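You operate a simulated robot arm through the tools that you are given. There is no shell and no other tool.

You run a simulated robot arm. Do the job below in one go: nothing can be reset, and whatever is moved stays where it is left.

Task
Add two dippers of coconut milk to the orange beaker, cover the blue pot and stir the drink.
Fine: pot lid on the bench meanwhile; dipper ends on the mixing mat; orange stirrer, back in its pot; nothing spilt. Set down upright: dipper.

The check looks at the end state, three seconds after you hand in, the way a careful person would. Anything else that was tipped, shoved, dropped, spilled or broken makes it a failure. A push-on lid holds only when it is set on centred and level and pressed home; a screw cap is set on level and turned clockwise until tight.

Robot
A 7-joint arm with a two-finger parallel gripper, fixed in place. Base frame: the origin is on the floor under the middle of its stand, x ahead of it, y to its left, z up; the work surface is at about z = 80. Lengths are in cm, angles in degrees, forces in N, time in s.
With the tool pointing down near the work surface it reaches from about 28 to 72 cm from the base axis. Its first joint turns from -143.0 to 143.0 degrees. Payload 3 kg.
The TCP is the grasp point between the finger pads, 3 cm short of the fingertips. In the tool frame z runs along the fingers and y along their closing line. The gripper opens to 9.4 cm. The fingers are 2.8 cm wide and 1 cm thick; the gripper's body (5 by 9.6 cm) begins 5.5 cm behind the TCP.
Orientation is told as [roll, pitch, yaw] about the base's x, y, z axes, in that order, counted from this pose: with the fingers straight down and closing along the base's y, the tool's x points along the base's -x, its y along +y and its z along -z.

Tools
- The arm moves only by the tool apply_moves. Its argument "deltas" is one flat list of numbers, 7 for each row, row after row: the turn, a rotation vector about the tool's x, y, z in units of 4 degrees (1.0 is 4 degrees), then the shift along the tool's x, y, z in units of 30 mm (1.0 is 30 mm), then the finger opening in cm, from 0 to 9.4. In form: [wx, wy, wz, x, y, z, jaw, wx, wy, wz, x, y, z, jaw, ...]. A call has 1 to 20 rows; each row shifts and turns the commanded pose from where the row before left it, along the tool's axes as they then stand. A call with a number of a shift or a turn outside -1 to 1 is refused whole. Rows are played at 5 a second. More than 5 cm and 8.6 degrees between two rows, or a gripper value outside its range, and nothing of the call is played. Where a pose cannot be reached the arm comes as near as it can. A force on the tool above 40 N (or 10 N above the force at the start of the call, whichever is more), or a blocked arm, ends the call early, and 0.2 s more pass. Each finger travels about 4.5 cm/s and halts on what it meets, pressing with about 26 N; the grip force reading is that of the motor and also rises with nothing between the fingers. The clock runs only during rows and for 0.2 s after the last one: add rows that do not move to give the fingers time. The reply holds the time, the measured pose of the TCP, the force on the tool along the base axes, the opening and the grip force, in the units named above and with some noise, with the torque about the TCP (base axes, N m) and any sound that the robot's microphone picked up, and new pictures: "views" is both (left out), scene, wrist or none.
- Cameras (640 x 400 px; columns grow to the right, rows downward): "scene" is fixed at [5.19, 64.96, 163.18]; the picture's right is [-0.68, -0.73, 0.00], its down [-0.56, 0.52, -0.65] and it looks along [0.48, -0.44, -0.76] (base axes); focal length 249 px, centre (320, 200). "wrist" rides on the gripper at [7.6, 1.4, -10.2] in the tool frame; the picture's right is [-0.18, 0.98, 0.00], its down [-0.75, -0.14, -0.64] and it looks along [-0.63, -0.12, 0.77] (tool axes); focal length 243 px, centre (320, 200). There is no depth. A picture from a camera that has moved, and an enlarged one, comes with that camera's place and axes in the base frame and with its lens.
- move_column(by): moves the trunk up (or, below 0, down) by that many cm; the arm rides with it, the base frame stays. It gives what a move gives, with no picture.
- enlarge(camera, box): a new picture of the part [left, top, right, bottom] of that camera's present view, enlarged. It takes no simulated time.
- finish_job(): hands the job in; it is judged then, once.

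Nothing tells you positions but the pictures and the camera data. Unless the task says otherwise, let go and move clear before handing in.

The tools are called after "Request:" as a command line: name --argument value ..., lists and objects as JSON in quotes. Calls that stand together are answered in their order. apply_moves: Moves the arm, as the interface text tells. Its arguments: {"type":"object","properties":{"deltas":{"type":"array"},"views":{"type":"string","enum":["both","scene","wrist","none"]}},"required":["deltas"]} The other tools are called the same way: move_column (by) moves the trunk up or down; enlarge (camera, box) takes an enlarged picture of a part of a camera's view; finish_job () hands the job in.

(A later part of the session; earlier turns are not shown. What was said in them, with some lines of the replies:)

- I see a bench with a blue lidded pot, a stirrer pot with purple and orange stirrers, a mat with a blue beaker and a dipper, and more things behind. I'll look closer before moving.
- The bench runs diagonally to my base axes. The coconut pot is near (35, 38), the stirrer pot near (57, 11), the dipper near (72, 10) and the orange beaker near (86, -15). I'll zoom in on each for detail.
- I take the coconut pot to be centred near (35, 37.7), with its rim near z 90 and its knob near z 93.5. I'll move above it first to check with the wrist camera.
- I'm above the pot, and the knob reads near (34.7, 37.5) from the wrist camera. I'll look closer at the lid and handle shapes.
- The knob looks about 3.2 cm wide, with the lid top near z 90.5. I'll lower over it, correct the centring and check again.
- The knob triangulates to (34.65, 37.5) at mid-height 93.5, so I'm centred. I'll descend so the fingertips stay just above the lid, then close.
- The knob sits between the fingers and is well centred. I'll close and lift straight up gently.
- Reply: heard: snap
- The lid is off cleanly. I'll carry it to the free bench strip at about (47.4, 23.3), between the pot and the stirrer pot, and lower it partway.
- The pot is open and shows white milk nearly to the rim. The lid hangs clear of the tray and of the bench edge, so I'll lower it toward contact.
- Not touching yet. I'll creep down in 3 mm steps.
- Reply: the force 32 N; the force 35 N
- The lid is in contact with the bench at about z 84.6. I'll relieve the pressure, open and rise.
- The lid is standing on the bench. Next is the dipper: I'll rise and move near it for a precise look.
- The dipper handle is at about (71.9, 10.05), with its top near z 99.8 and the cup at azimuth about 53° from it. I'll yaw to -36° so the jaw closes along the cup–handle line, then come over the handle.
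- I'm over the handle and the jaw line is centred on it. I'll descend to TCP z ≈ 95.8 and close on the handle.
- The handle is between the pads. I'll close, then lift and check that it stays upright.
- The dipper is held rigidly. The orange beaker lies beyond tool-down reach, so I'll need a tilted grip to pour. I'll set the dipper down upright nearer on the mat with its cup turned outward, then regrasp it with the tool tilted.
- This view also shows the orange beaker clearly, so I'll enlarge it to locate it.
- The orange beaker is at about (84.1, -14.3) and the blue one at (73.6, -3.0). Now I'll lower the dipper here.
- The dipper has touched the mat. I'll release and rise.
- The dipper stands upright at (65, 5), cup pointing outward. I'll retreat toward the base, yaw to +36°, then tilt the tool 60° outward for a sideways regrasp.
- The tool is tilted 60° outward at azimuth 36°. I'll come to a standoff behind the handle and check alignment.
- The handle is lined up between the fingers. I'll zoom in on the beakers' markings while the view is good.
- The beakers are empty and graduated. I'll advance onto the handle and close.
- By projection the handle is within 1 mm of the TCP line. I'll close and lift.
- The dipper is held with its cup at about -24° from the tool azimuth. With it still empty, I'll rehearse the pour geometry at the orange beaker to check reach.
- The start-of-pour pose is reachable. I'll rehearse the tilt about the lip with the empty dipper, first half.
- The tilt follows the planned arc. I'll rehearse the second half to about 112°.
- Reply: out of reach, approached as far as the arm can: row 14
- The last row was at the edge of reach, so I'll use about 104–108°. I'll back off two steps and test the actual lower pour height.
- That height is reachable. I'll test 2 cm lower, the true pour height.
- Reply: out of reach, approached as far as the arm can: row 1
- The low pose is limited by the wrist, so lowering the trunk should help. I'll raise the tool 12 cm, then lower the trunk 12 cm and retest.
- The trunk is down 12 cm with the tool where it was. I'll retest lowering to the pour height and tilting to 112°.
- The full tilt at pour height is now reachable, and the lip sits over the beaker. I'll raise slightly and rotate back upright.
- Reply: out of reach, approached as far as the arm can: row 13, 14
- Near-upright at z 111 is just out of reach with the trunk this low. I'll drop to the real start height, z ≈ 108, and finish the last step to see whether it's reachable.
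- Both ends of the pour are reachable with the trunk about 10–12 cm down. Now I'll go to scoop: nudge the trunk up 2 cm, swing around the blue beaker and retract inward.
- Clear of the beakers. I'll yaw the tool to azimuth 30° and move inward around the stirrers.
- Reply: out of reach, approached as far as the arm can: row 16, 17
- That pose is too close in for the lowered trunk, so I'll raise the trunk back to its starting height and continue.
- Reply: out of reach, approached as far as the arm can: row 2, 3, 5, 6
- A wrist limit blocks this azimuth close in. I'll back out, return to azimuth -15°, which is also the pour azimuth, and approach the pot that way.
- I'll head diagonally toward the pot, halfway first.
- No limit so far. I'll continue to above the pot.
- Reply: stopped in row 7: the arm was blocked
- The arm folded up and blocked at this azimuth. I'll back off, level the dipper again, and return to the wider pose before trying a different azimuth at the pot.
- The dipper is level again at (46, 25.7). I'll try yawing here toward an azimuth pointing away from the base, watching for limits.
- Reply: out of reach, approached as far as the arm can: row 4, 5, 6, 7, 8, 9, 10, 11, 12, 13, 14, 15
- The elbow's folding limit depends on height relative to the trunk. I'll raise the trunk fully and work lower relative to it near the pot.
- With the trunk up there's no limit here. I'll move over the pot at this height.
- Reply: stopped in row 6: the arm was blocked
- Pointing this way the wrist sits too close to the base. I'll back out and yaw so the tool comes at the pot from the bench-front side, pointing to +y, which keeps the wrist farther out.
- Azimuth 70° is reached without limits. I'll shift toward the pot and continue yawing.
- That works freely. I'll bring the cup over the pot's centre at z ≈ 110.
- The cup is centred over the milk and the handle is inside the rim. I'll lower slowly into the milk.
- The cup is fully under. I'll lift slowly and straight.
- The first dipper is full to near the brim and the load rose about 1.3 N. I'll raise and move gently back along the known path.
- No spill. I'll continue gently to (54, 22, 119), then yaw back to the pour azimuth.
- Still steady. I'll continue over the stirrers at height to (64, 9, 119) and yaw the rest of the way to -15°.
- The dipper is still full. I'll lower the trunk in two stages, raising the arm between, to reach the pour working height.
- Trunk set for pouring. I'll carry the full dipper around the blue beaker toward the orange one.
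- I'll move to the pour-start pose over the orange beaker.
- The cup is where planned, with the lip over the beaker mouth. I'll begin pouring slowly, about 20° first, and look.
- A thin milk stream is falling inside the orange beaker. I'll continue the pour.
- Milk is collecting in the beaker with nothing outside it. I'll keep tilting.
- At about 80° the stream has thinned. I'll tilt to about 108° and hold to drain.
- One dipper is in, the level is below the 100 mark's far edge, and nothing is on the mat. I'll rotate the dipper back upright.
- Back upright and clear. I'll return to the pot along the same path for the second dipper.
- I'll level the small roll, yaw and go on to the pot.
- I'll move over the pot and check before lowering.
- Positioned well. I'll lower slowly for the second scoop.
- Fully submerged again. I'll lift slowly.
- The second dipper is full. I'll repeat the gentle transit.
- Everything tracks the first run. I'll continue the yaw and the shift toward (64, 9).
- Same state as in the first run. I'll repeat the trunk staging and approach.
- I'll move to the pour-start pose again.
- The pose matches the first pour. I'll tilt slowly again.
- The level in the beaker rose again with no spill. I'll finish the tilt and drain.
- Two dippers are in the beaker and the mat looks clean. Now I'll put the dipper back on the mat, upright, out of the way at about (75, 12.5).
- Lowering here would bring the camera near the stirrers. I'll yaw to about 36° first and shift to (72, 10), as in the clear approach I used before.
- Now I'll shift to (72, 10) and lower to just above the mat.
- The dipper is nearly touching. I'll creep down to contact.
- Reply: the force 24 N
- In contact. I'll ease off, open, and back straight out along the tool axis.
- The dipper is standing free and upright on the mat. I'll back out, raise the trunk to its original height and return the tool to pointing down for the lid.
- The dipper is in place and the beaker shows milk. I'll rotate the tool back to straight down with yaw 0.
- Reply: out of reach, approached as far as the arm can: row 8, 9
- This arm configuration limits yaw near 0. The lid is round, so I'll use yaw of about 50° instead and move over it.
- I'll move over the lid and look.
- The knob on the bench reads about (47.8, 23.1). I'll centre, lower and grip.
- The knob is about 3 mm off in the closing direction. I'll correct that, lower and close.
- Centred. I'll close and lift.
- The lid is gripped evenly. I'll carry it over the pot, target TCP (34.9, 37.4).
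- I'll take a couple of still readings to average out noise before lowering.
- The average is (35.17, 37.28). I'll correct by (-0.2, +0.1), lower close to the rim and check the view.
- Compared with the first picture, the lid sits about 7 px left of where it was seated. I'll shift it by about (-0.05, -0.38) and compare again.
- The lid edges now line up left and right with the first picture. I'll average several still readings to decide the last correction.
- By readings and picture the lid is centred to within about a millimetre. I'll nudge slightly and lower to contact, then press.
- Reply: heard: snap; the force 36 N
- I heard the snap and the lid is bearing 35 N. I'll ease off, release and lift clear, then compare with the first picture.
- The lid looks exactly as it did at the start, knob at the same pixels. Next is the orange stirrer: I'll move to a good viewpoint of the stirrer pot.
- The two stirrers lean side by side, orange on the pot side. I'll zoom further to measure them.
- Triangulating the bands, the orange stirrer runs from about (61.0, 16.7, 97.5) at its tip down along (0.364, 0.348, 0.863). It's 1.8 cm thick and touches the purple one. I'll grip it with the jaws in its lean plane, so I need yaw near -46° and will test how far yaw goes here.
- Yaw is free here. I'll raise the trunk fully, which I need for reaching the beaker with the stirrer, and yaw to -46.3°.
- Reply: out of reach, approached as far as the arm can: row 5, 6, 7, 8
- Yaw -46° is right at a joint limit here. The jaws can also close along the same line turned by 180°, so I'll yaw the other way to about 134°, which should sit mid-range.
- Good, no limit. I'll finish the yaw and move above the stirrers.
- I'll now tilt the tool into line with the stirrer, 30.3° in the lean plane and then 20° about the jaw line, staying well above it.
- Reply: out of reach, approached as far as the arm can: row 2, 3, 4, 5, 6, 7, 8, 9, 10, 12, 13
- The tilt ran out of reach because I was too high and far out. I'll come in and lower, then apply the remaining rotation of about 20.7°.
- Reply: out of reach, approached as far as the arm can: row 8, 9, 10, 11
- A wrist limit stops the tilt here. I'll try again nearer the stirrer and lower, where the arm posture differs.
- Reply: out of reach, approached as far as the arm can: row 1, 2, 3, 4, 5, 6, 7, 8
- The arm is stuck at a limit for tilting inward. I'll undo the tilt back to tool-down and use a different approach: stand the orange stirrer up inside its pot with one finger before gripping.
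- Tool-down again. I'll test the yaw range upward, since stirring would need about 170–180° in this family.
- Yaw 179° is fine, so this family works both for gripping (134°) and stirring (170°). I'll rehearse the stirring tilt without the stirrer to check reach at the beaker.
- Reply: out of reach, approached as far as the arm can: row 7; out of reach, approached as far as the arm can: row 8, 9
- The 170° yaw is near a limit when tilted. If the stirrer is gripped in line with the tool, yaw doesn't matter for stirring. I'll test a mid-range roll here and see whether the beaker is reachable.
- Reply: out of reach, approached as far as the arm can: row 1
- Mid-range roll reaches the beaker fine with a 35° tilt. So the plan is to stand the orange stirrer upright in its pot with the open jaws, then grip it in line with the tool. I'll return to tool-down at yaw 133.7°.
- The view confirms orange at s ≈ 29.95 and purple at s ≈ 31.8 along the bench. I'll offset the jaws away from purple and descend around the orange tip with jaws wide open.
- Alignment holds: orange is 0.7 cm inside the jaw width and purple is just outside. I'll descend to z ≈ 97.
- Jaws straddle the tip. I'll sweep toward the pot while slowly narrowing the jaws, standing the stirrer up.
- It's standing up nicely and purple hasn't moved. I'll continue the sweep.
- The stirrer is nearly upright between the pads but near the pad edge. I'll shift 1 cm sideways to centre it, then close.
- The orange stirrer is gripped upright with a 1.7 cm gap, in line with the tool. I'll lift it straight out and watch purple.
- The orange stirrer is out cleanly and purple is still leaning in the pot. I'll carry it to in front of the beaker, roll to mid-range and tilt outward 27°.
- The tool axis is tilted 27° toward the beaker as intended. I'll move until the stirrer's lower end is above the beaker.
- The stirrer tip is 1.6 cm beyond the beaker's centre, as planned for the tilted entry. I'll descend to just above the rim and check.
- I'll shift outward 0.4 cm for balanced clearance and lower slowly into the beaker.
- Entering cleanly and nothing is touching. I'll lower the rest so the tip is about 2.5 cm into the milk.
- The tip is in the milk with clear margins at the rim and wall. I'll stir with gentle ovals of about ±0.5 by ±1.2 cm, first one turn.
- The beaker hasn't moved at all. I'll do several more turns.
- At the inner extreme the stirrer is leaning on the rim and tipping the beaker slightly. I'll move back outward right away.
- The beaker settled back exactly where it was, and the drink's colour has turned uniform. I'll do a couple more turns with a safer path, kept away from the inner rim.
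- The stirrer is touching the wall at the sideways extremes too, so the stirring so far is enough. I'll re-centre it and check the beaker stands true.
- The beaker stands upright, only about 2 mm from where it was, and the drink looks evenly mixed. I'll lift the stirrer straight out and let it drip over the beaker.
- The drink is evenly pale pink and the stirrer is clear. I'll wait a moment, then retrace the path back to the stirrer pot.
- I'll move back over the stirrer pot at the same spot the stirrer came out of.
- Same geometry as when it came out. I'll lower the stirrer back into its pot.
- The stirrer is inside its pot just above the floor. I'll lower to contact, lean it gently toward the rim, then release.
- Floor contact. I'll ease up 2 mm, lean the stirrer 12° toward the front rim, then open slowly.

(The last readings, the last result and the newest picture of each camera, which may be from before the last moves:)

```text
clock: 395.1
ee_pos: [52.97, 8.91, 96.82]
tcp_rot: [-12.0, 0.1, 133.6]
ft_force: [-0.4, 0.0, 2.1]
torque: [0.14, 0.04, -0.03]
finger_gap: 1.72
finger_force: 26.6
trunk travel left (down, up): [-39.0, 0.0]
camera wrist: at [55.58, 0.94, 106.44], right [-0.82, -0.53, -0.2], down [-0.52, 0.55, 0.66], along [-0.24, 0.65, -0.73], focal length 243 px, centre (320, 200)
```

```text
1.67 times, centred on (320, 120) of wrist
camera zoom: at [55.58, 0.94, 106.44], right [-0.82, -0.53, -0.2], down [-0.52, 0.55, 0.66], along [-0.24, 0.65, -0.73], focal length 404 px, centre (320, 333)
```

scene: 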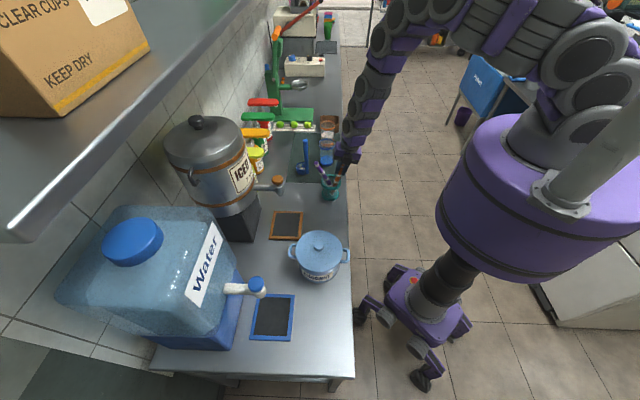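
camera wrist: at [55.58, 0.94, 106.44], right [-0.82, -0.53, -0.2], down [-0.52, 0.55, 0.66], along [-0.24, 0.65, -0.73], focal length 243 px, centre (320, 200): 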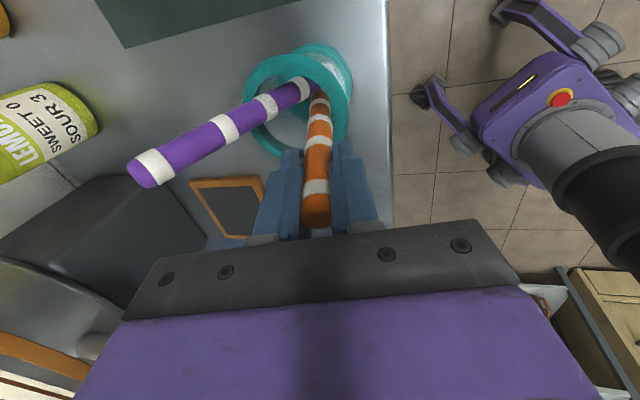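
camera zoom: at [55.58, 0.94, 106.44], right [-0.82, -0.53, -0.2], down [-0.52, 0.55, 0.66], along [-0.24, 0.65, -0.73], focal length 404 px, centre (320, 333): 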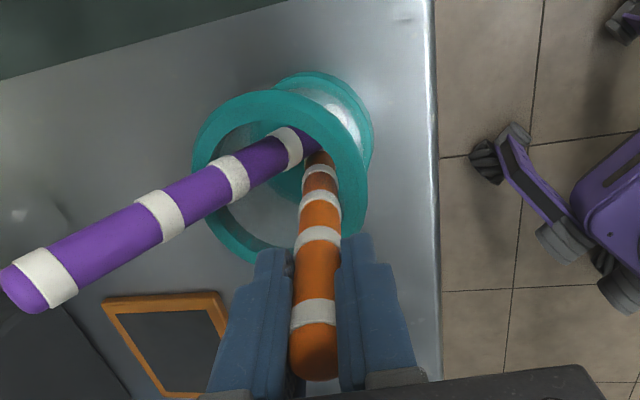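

The stirrer now rests near the front rim of its pot. I'll open slowly and check.

Request:
apply_moves --deltas '[0, 0, 0, 0, 0, 0, 2.0, 0, 0, 0, 0, 0, 0, 2.4, 0, 0, 0, 0, 0, 0, 2.8, 0, 0, 0, 0, 0, 0, 3.2, 0, 0, 0, 0, 0, 0, 3.8, 0, 0, 0, 0, 0, 0, 4.4, 0, 0, 0, 0, 0, 0, 5.0, 0, 0, 0, 0, 0, 0, 5.0, 0, 0, 0, 0, 0, 0, 5.0]' --views "both"

Request:
enlarge --camera "scene" --box '[300, 120, 360, 210]'

Request:
enlarge --camera "wrist" --box '[160, 0, 480, 240]'

```text
clock: 397.1
ee_pos: [52.99, 8.98, 96.72]
tcp_rot: [-11.9, 0.1, 133.5]
ft_force: [0.4, 0.3, 0.2]
torque: [0.0, -0.02, 0.03]
finger_gap: 4.99
finger_force: 0.1
trunk travel left (down, up): [-39.0, 0.0]
camera wrist: at [55.58, 1.0, 106.44], right [-0.82, -0.53, -0.2], down [-0.52, 0.55, 0.66], along [-0.24, 0.65, -0.73], focal length 243 px, centre (320, 200)
```

scene: 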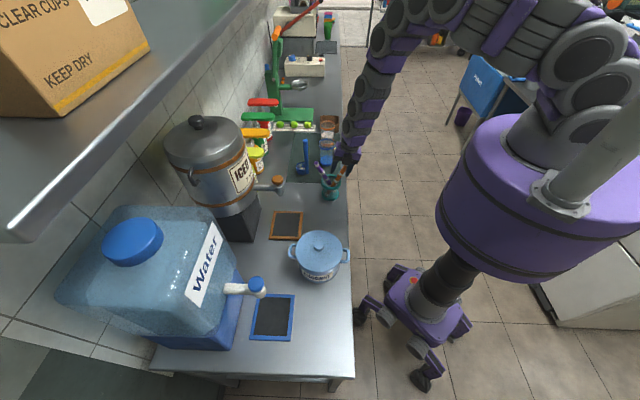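
wrist: 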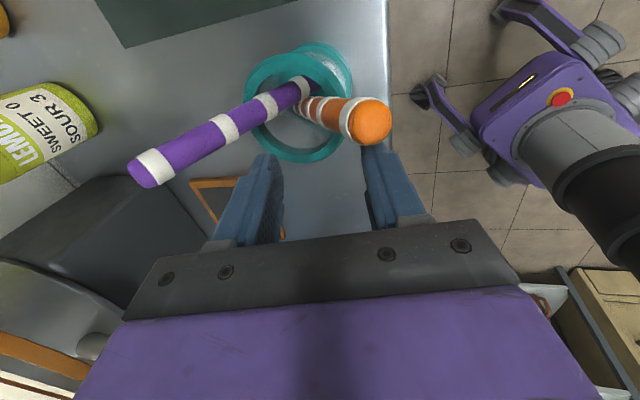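

```text
4.44 times, centred on (330, 165) of scene
camera zoom: at [5.19, 64.96, 163.18], right [-0.68, -0.73, 0.0], down [-0.56, 0.52, -0.65], along [0.48, -0.44, -0.76], focal length 1106 px, centre (276, 356)
```

zoom: 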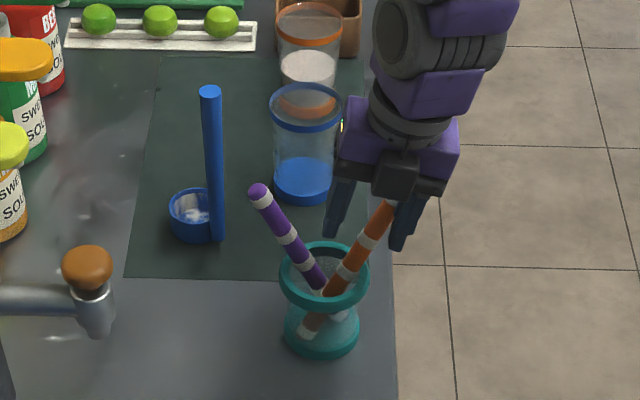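

```text
1.67 times, centred on (320, 120) of wrist
camera zoom: at [55.58, 1.0, 106.44], right [-0.82, -0.53, -0.2], down [-0.52, 0.55, 0.66], along [-0.24, 0.65, -0.73], focal length 404 px, centre (320, 333)
```

zoom: 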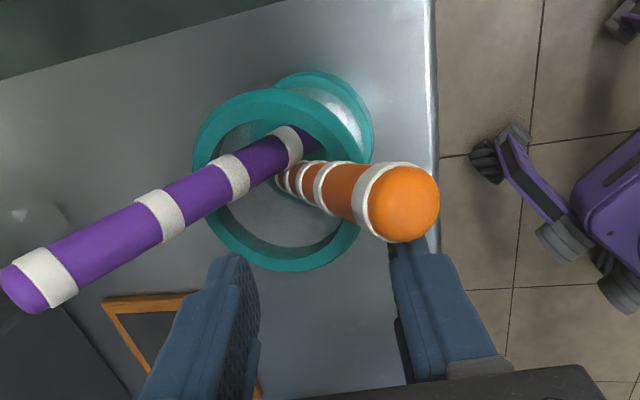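

The orange stirrer settled in its pot, resting on the rim and clear of the fingers. I'll retract upward and slightly away from it.

Request:
apply_moves --deltas '[0, 0, 0, -0.15, 0, -0.2, 5, 0, 0, 0, -0.1, 0, -0.5, 5, 0, 0, 0, 0, 0, -0.8, 5, 0, 0, 0, 0, 0, -0.9, 5, 0, 0, 0, 0, 0, -0.9, 5, 0, 0, 0, 0, 0, -0.9, 5, 0, 0, 0, 0, 0, 0, 5]' --views "both"

Request:
enlarge --camera "scene" --box '[270, 80, 370, 210]'

Request:
enlarge --camera "scene" --box '[250, 180, 370, 330]'

```text
clock: 398.7
ee_pos: [50.65, 7.65, 109.1]
tcp_rot: [-11.9, 0.0, 133.5]
ft_force: [0.0, -0.3, -0.5]
torque: [0.03, -0.03, -0.01]
finger_gap: 5.0
finger_force: 0.0
trunk travel left (down, up): [-39.0, 0.0]
camera wrist: at [53.28, -0.25, 118.78], right [-0.82, -0.53, -0.2], down [-0.52, 0.55, 0.66], along [-0.24, 0.65, -0.73], focal length 243 px, centre (320, 200)
```

scene: 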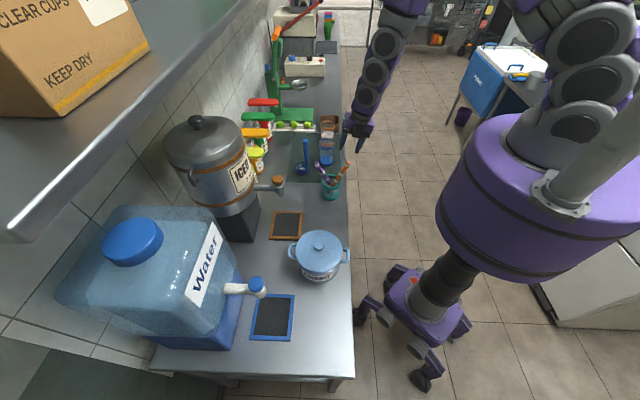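
wrist: 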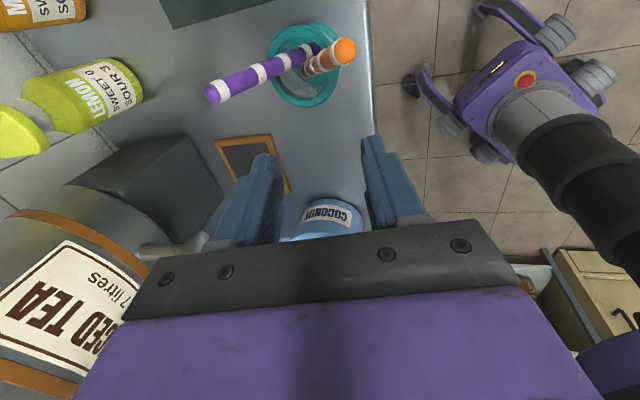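

```text
3.08 times, centred on (320, 145) of scene
camera zoom: at [5.19, 64.96, 163.18], right [-0.68, -0.73, 0.0], down [-0.56, 0.52, -0.65], along [0.48, -0.44, -0.76], focal length 766 px, centre (320, 369)
```

zoom: 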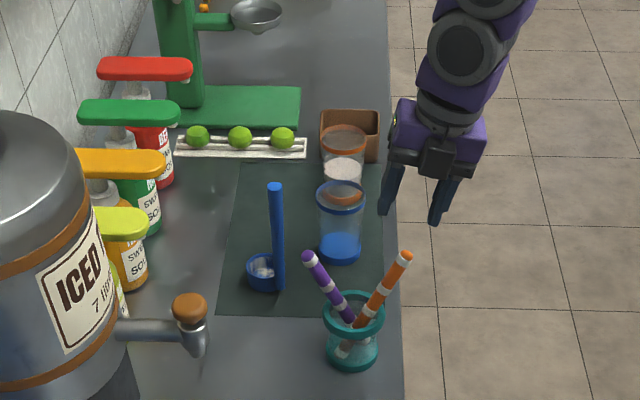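

```text
2.67 times, centred on (310, 255) of scene
camera zoom: at [5.19, 64.96, 163.18], right [-0.68, -0.73, 0.0], down [-0.56, 0.52, -0.65], along [0.48, -0.44, -0.76], focal length 664 px, centre (347, 53)
```

zoom: 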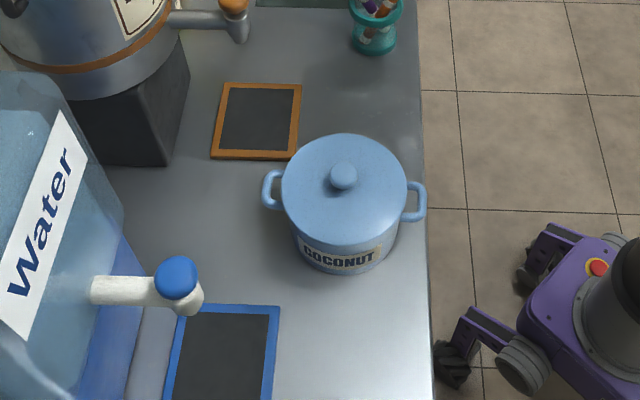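

All items look in place. I'll move further clear and inspect for drips before handing in.

Request:
apply_moves --deltas '[-1, 0, 0, 0, 0.3, -0.8, 5, -1, 0, 0, 0, 0.3, -0.8, 5, -1, 0, 0, 0, 0.3, -0.8, 5, 0, 0, 0, 0, 0.5, -0.8, 5, 0, 0, 0, 0, 0, 0, 5]' --views "both"

Request:
enlarge --camera "scene" --box '[285, 105, 355, 175]'

Request:
enlarge --camera "scene" --box '[295, 155, 355, 215]'

Request:
enlarge --camera "scene" --box '[270, 205, 360, 300]'

```text
clock: 399.9
ee_pos: [46.58, 4.03, 118.38]
tcp_rot: [0.1, 0.0, 133.6]
ft_force: [0.2, -0.7, 0.0]
torque: [-0.01, 0.03, 0.04]
finger_gap: 5.01
finger_force: 0.1
trunk travel left (down, up): [-39.0, 0.0]
camera wrist: at [50.78, -2.41, 128.49], right [-0.84, -0.54, 0.0], down [-0.42, 0.64, 0.64], along [-0.35, 0.54, -0.77], focal length 243 px, centre (320, 200)
```

scene: 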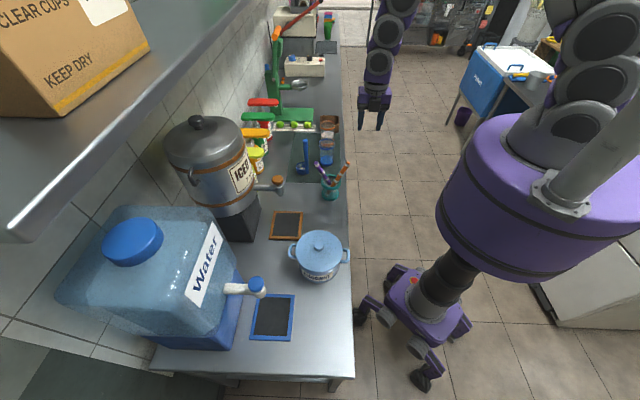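
wrist: 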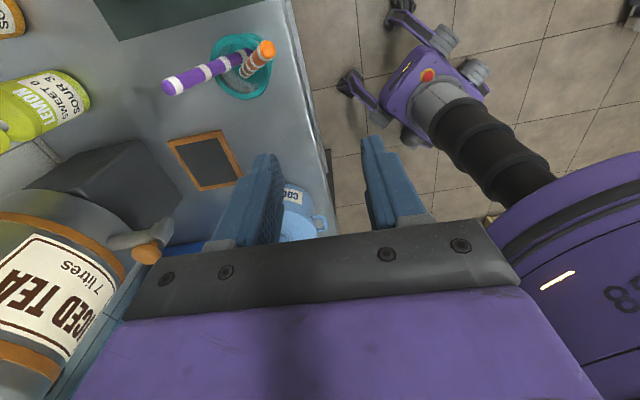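

```text
5.71 times, centred on (320, 140) of scene
camera zoom: at [5.19, 64.96, 163.18], right [-0.68, -0.73, 0.0], down [-0.56, 0.52, -0.65], along [0.48, -0.44, -0.76], focal length 1422 px, centre (320, 543)
```

zoom: 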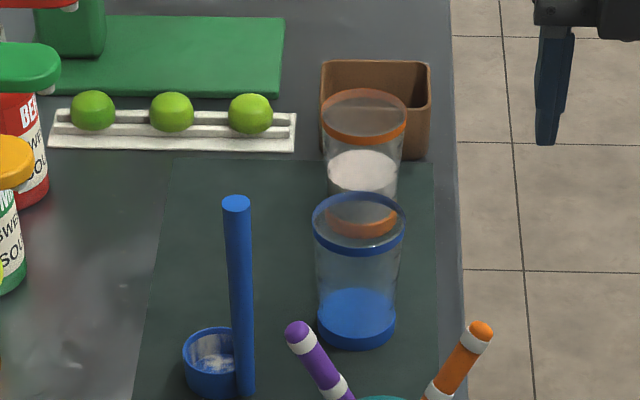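

```text
6.67 times, centred on (325, 185) of scene
camera zoom: at [5.19, 64.96, 163.18], right [-0.68, -0.73, 0.0], down [-0.56, 0.52, -0.65], along [0.48, -0.44, -0.76], focal length 1659 px, centre (287, 300)
```

zoom: 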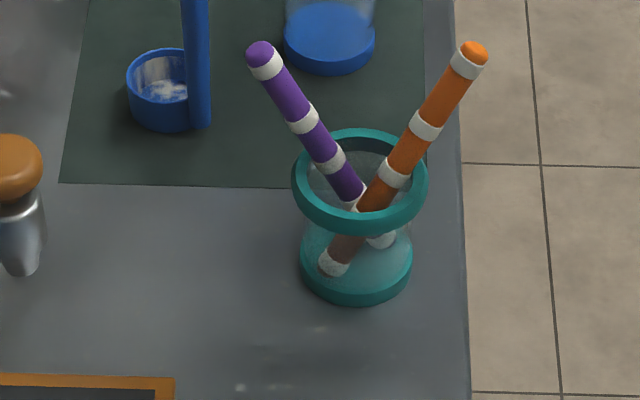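

```text
4.21 times, centred on (315, 252) of scene
camera zoom: at [5.19, 64.96, 163.18], right [-0.68, -0.73, 0.0], down [-0.56, 0.52, -0.65], along [0.48, -0.44, -0.76], focal length 1048 px, centre (341, -21)
```

zoom: 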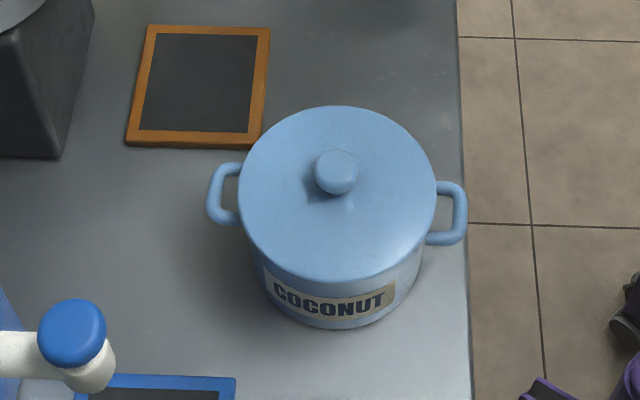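

Everything is as asked:
- The orange beaker holds two dippers of coconut milk, stirred to an even colour.
- The coconut pot's lid is seated; I heard it snap.
- The dipper stands upright on the mat.
- The orange stirrer is back in its pot.
- I see no spills, and the arm is clear.

The stirrer nudged the orange beaker while stirring, so it stands about 2 mm from where it began.

I'm handing in.

Request:
finish_job

```text
The job is handed in.
```

The job is handed in, and as far as the pictures show, everything you asked for is done.

- **Coconut milk:** I poured two full dippers into the orange beaker. A thin film of milk stayed in the dipper's cup.
- **Blue pot:** The lid sat on the bench while I scooped. It is back on the pot, and I heard it snap on and pressed it down with about 35 N. It looks the same as at the start.
- **Stirring:** The drink turned an even pale pink after about six turns with the orange stirrer. While stirring, the stirrer pushed on the beaker wall and rocked the beaker. It settled upright, about 2 mm from where it began.
- **Dipper:** It stands upright on the mixing mat.
- **Orange stirrer:** It is back in its pot, leaning toward the front rim instead of beside the purple one.
- **Spills:** I saw none on the mat or the bench.

The gripper is open and clear of everything.
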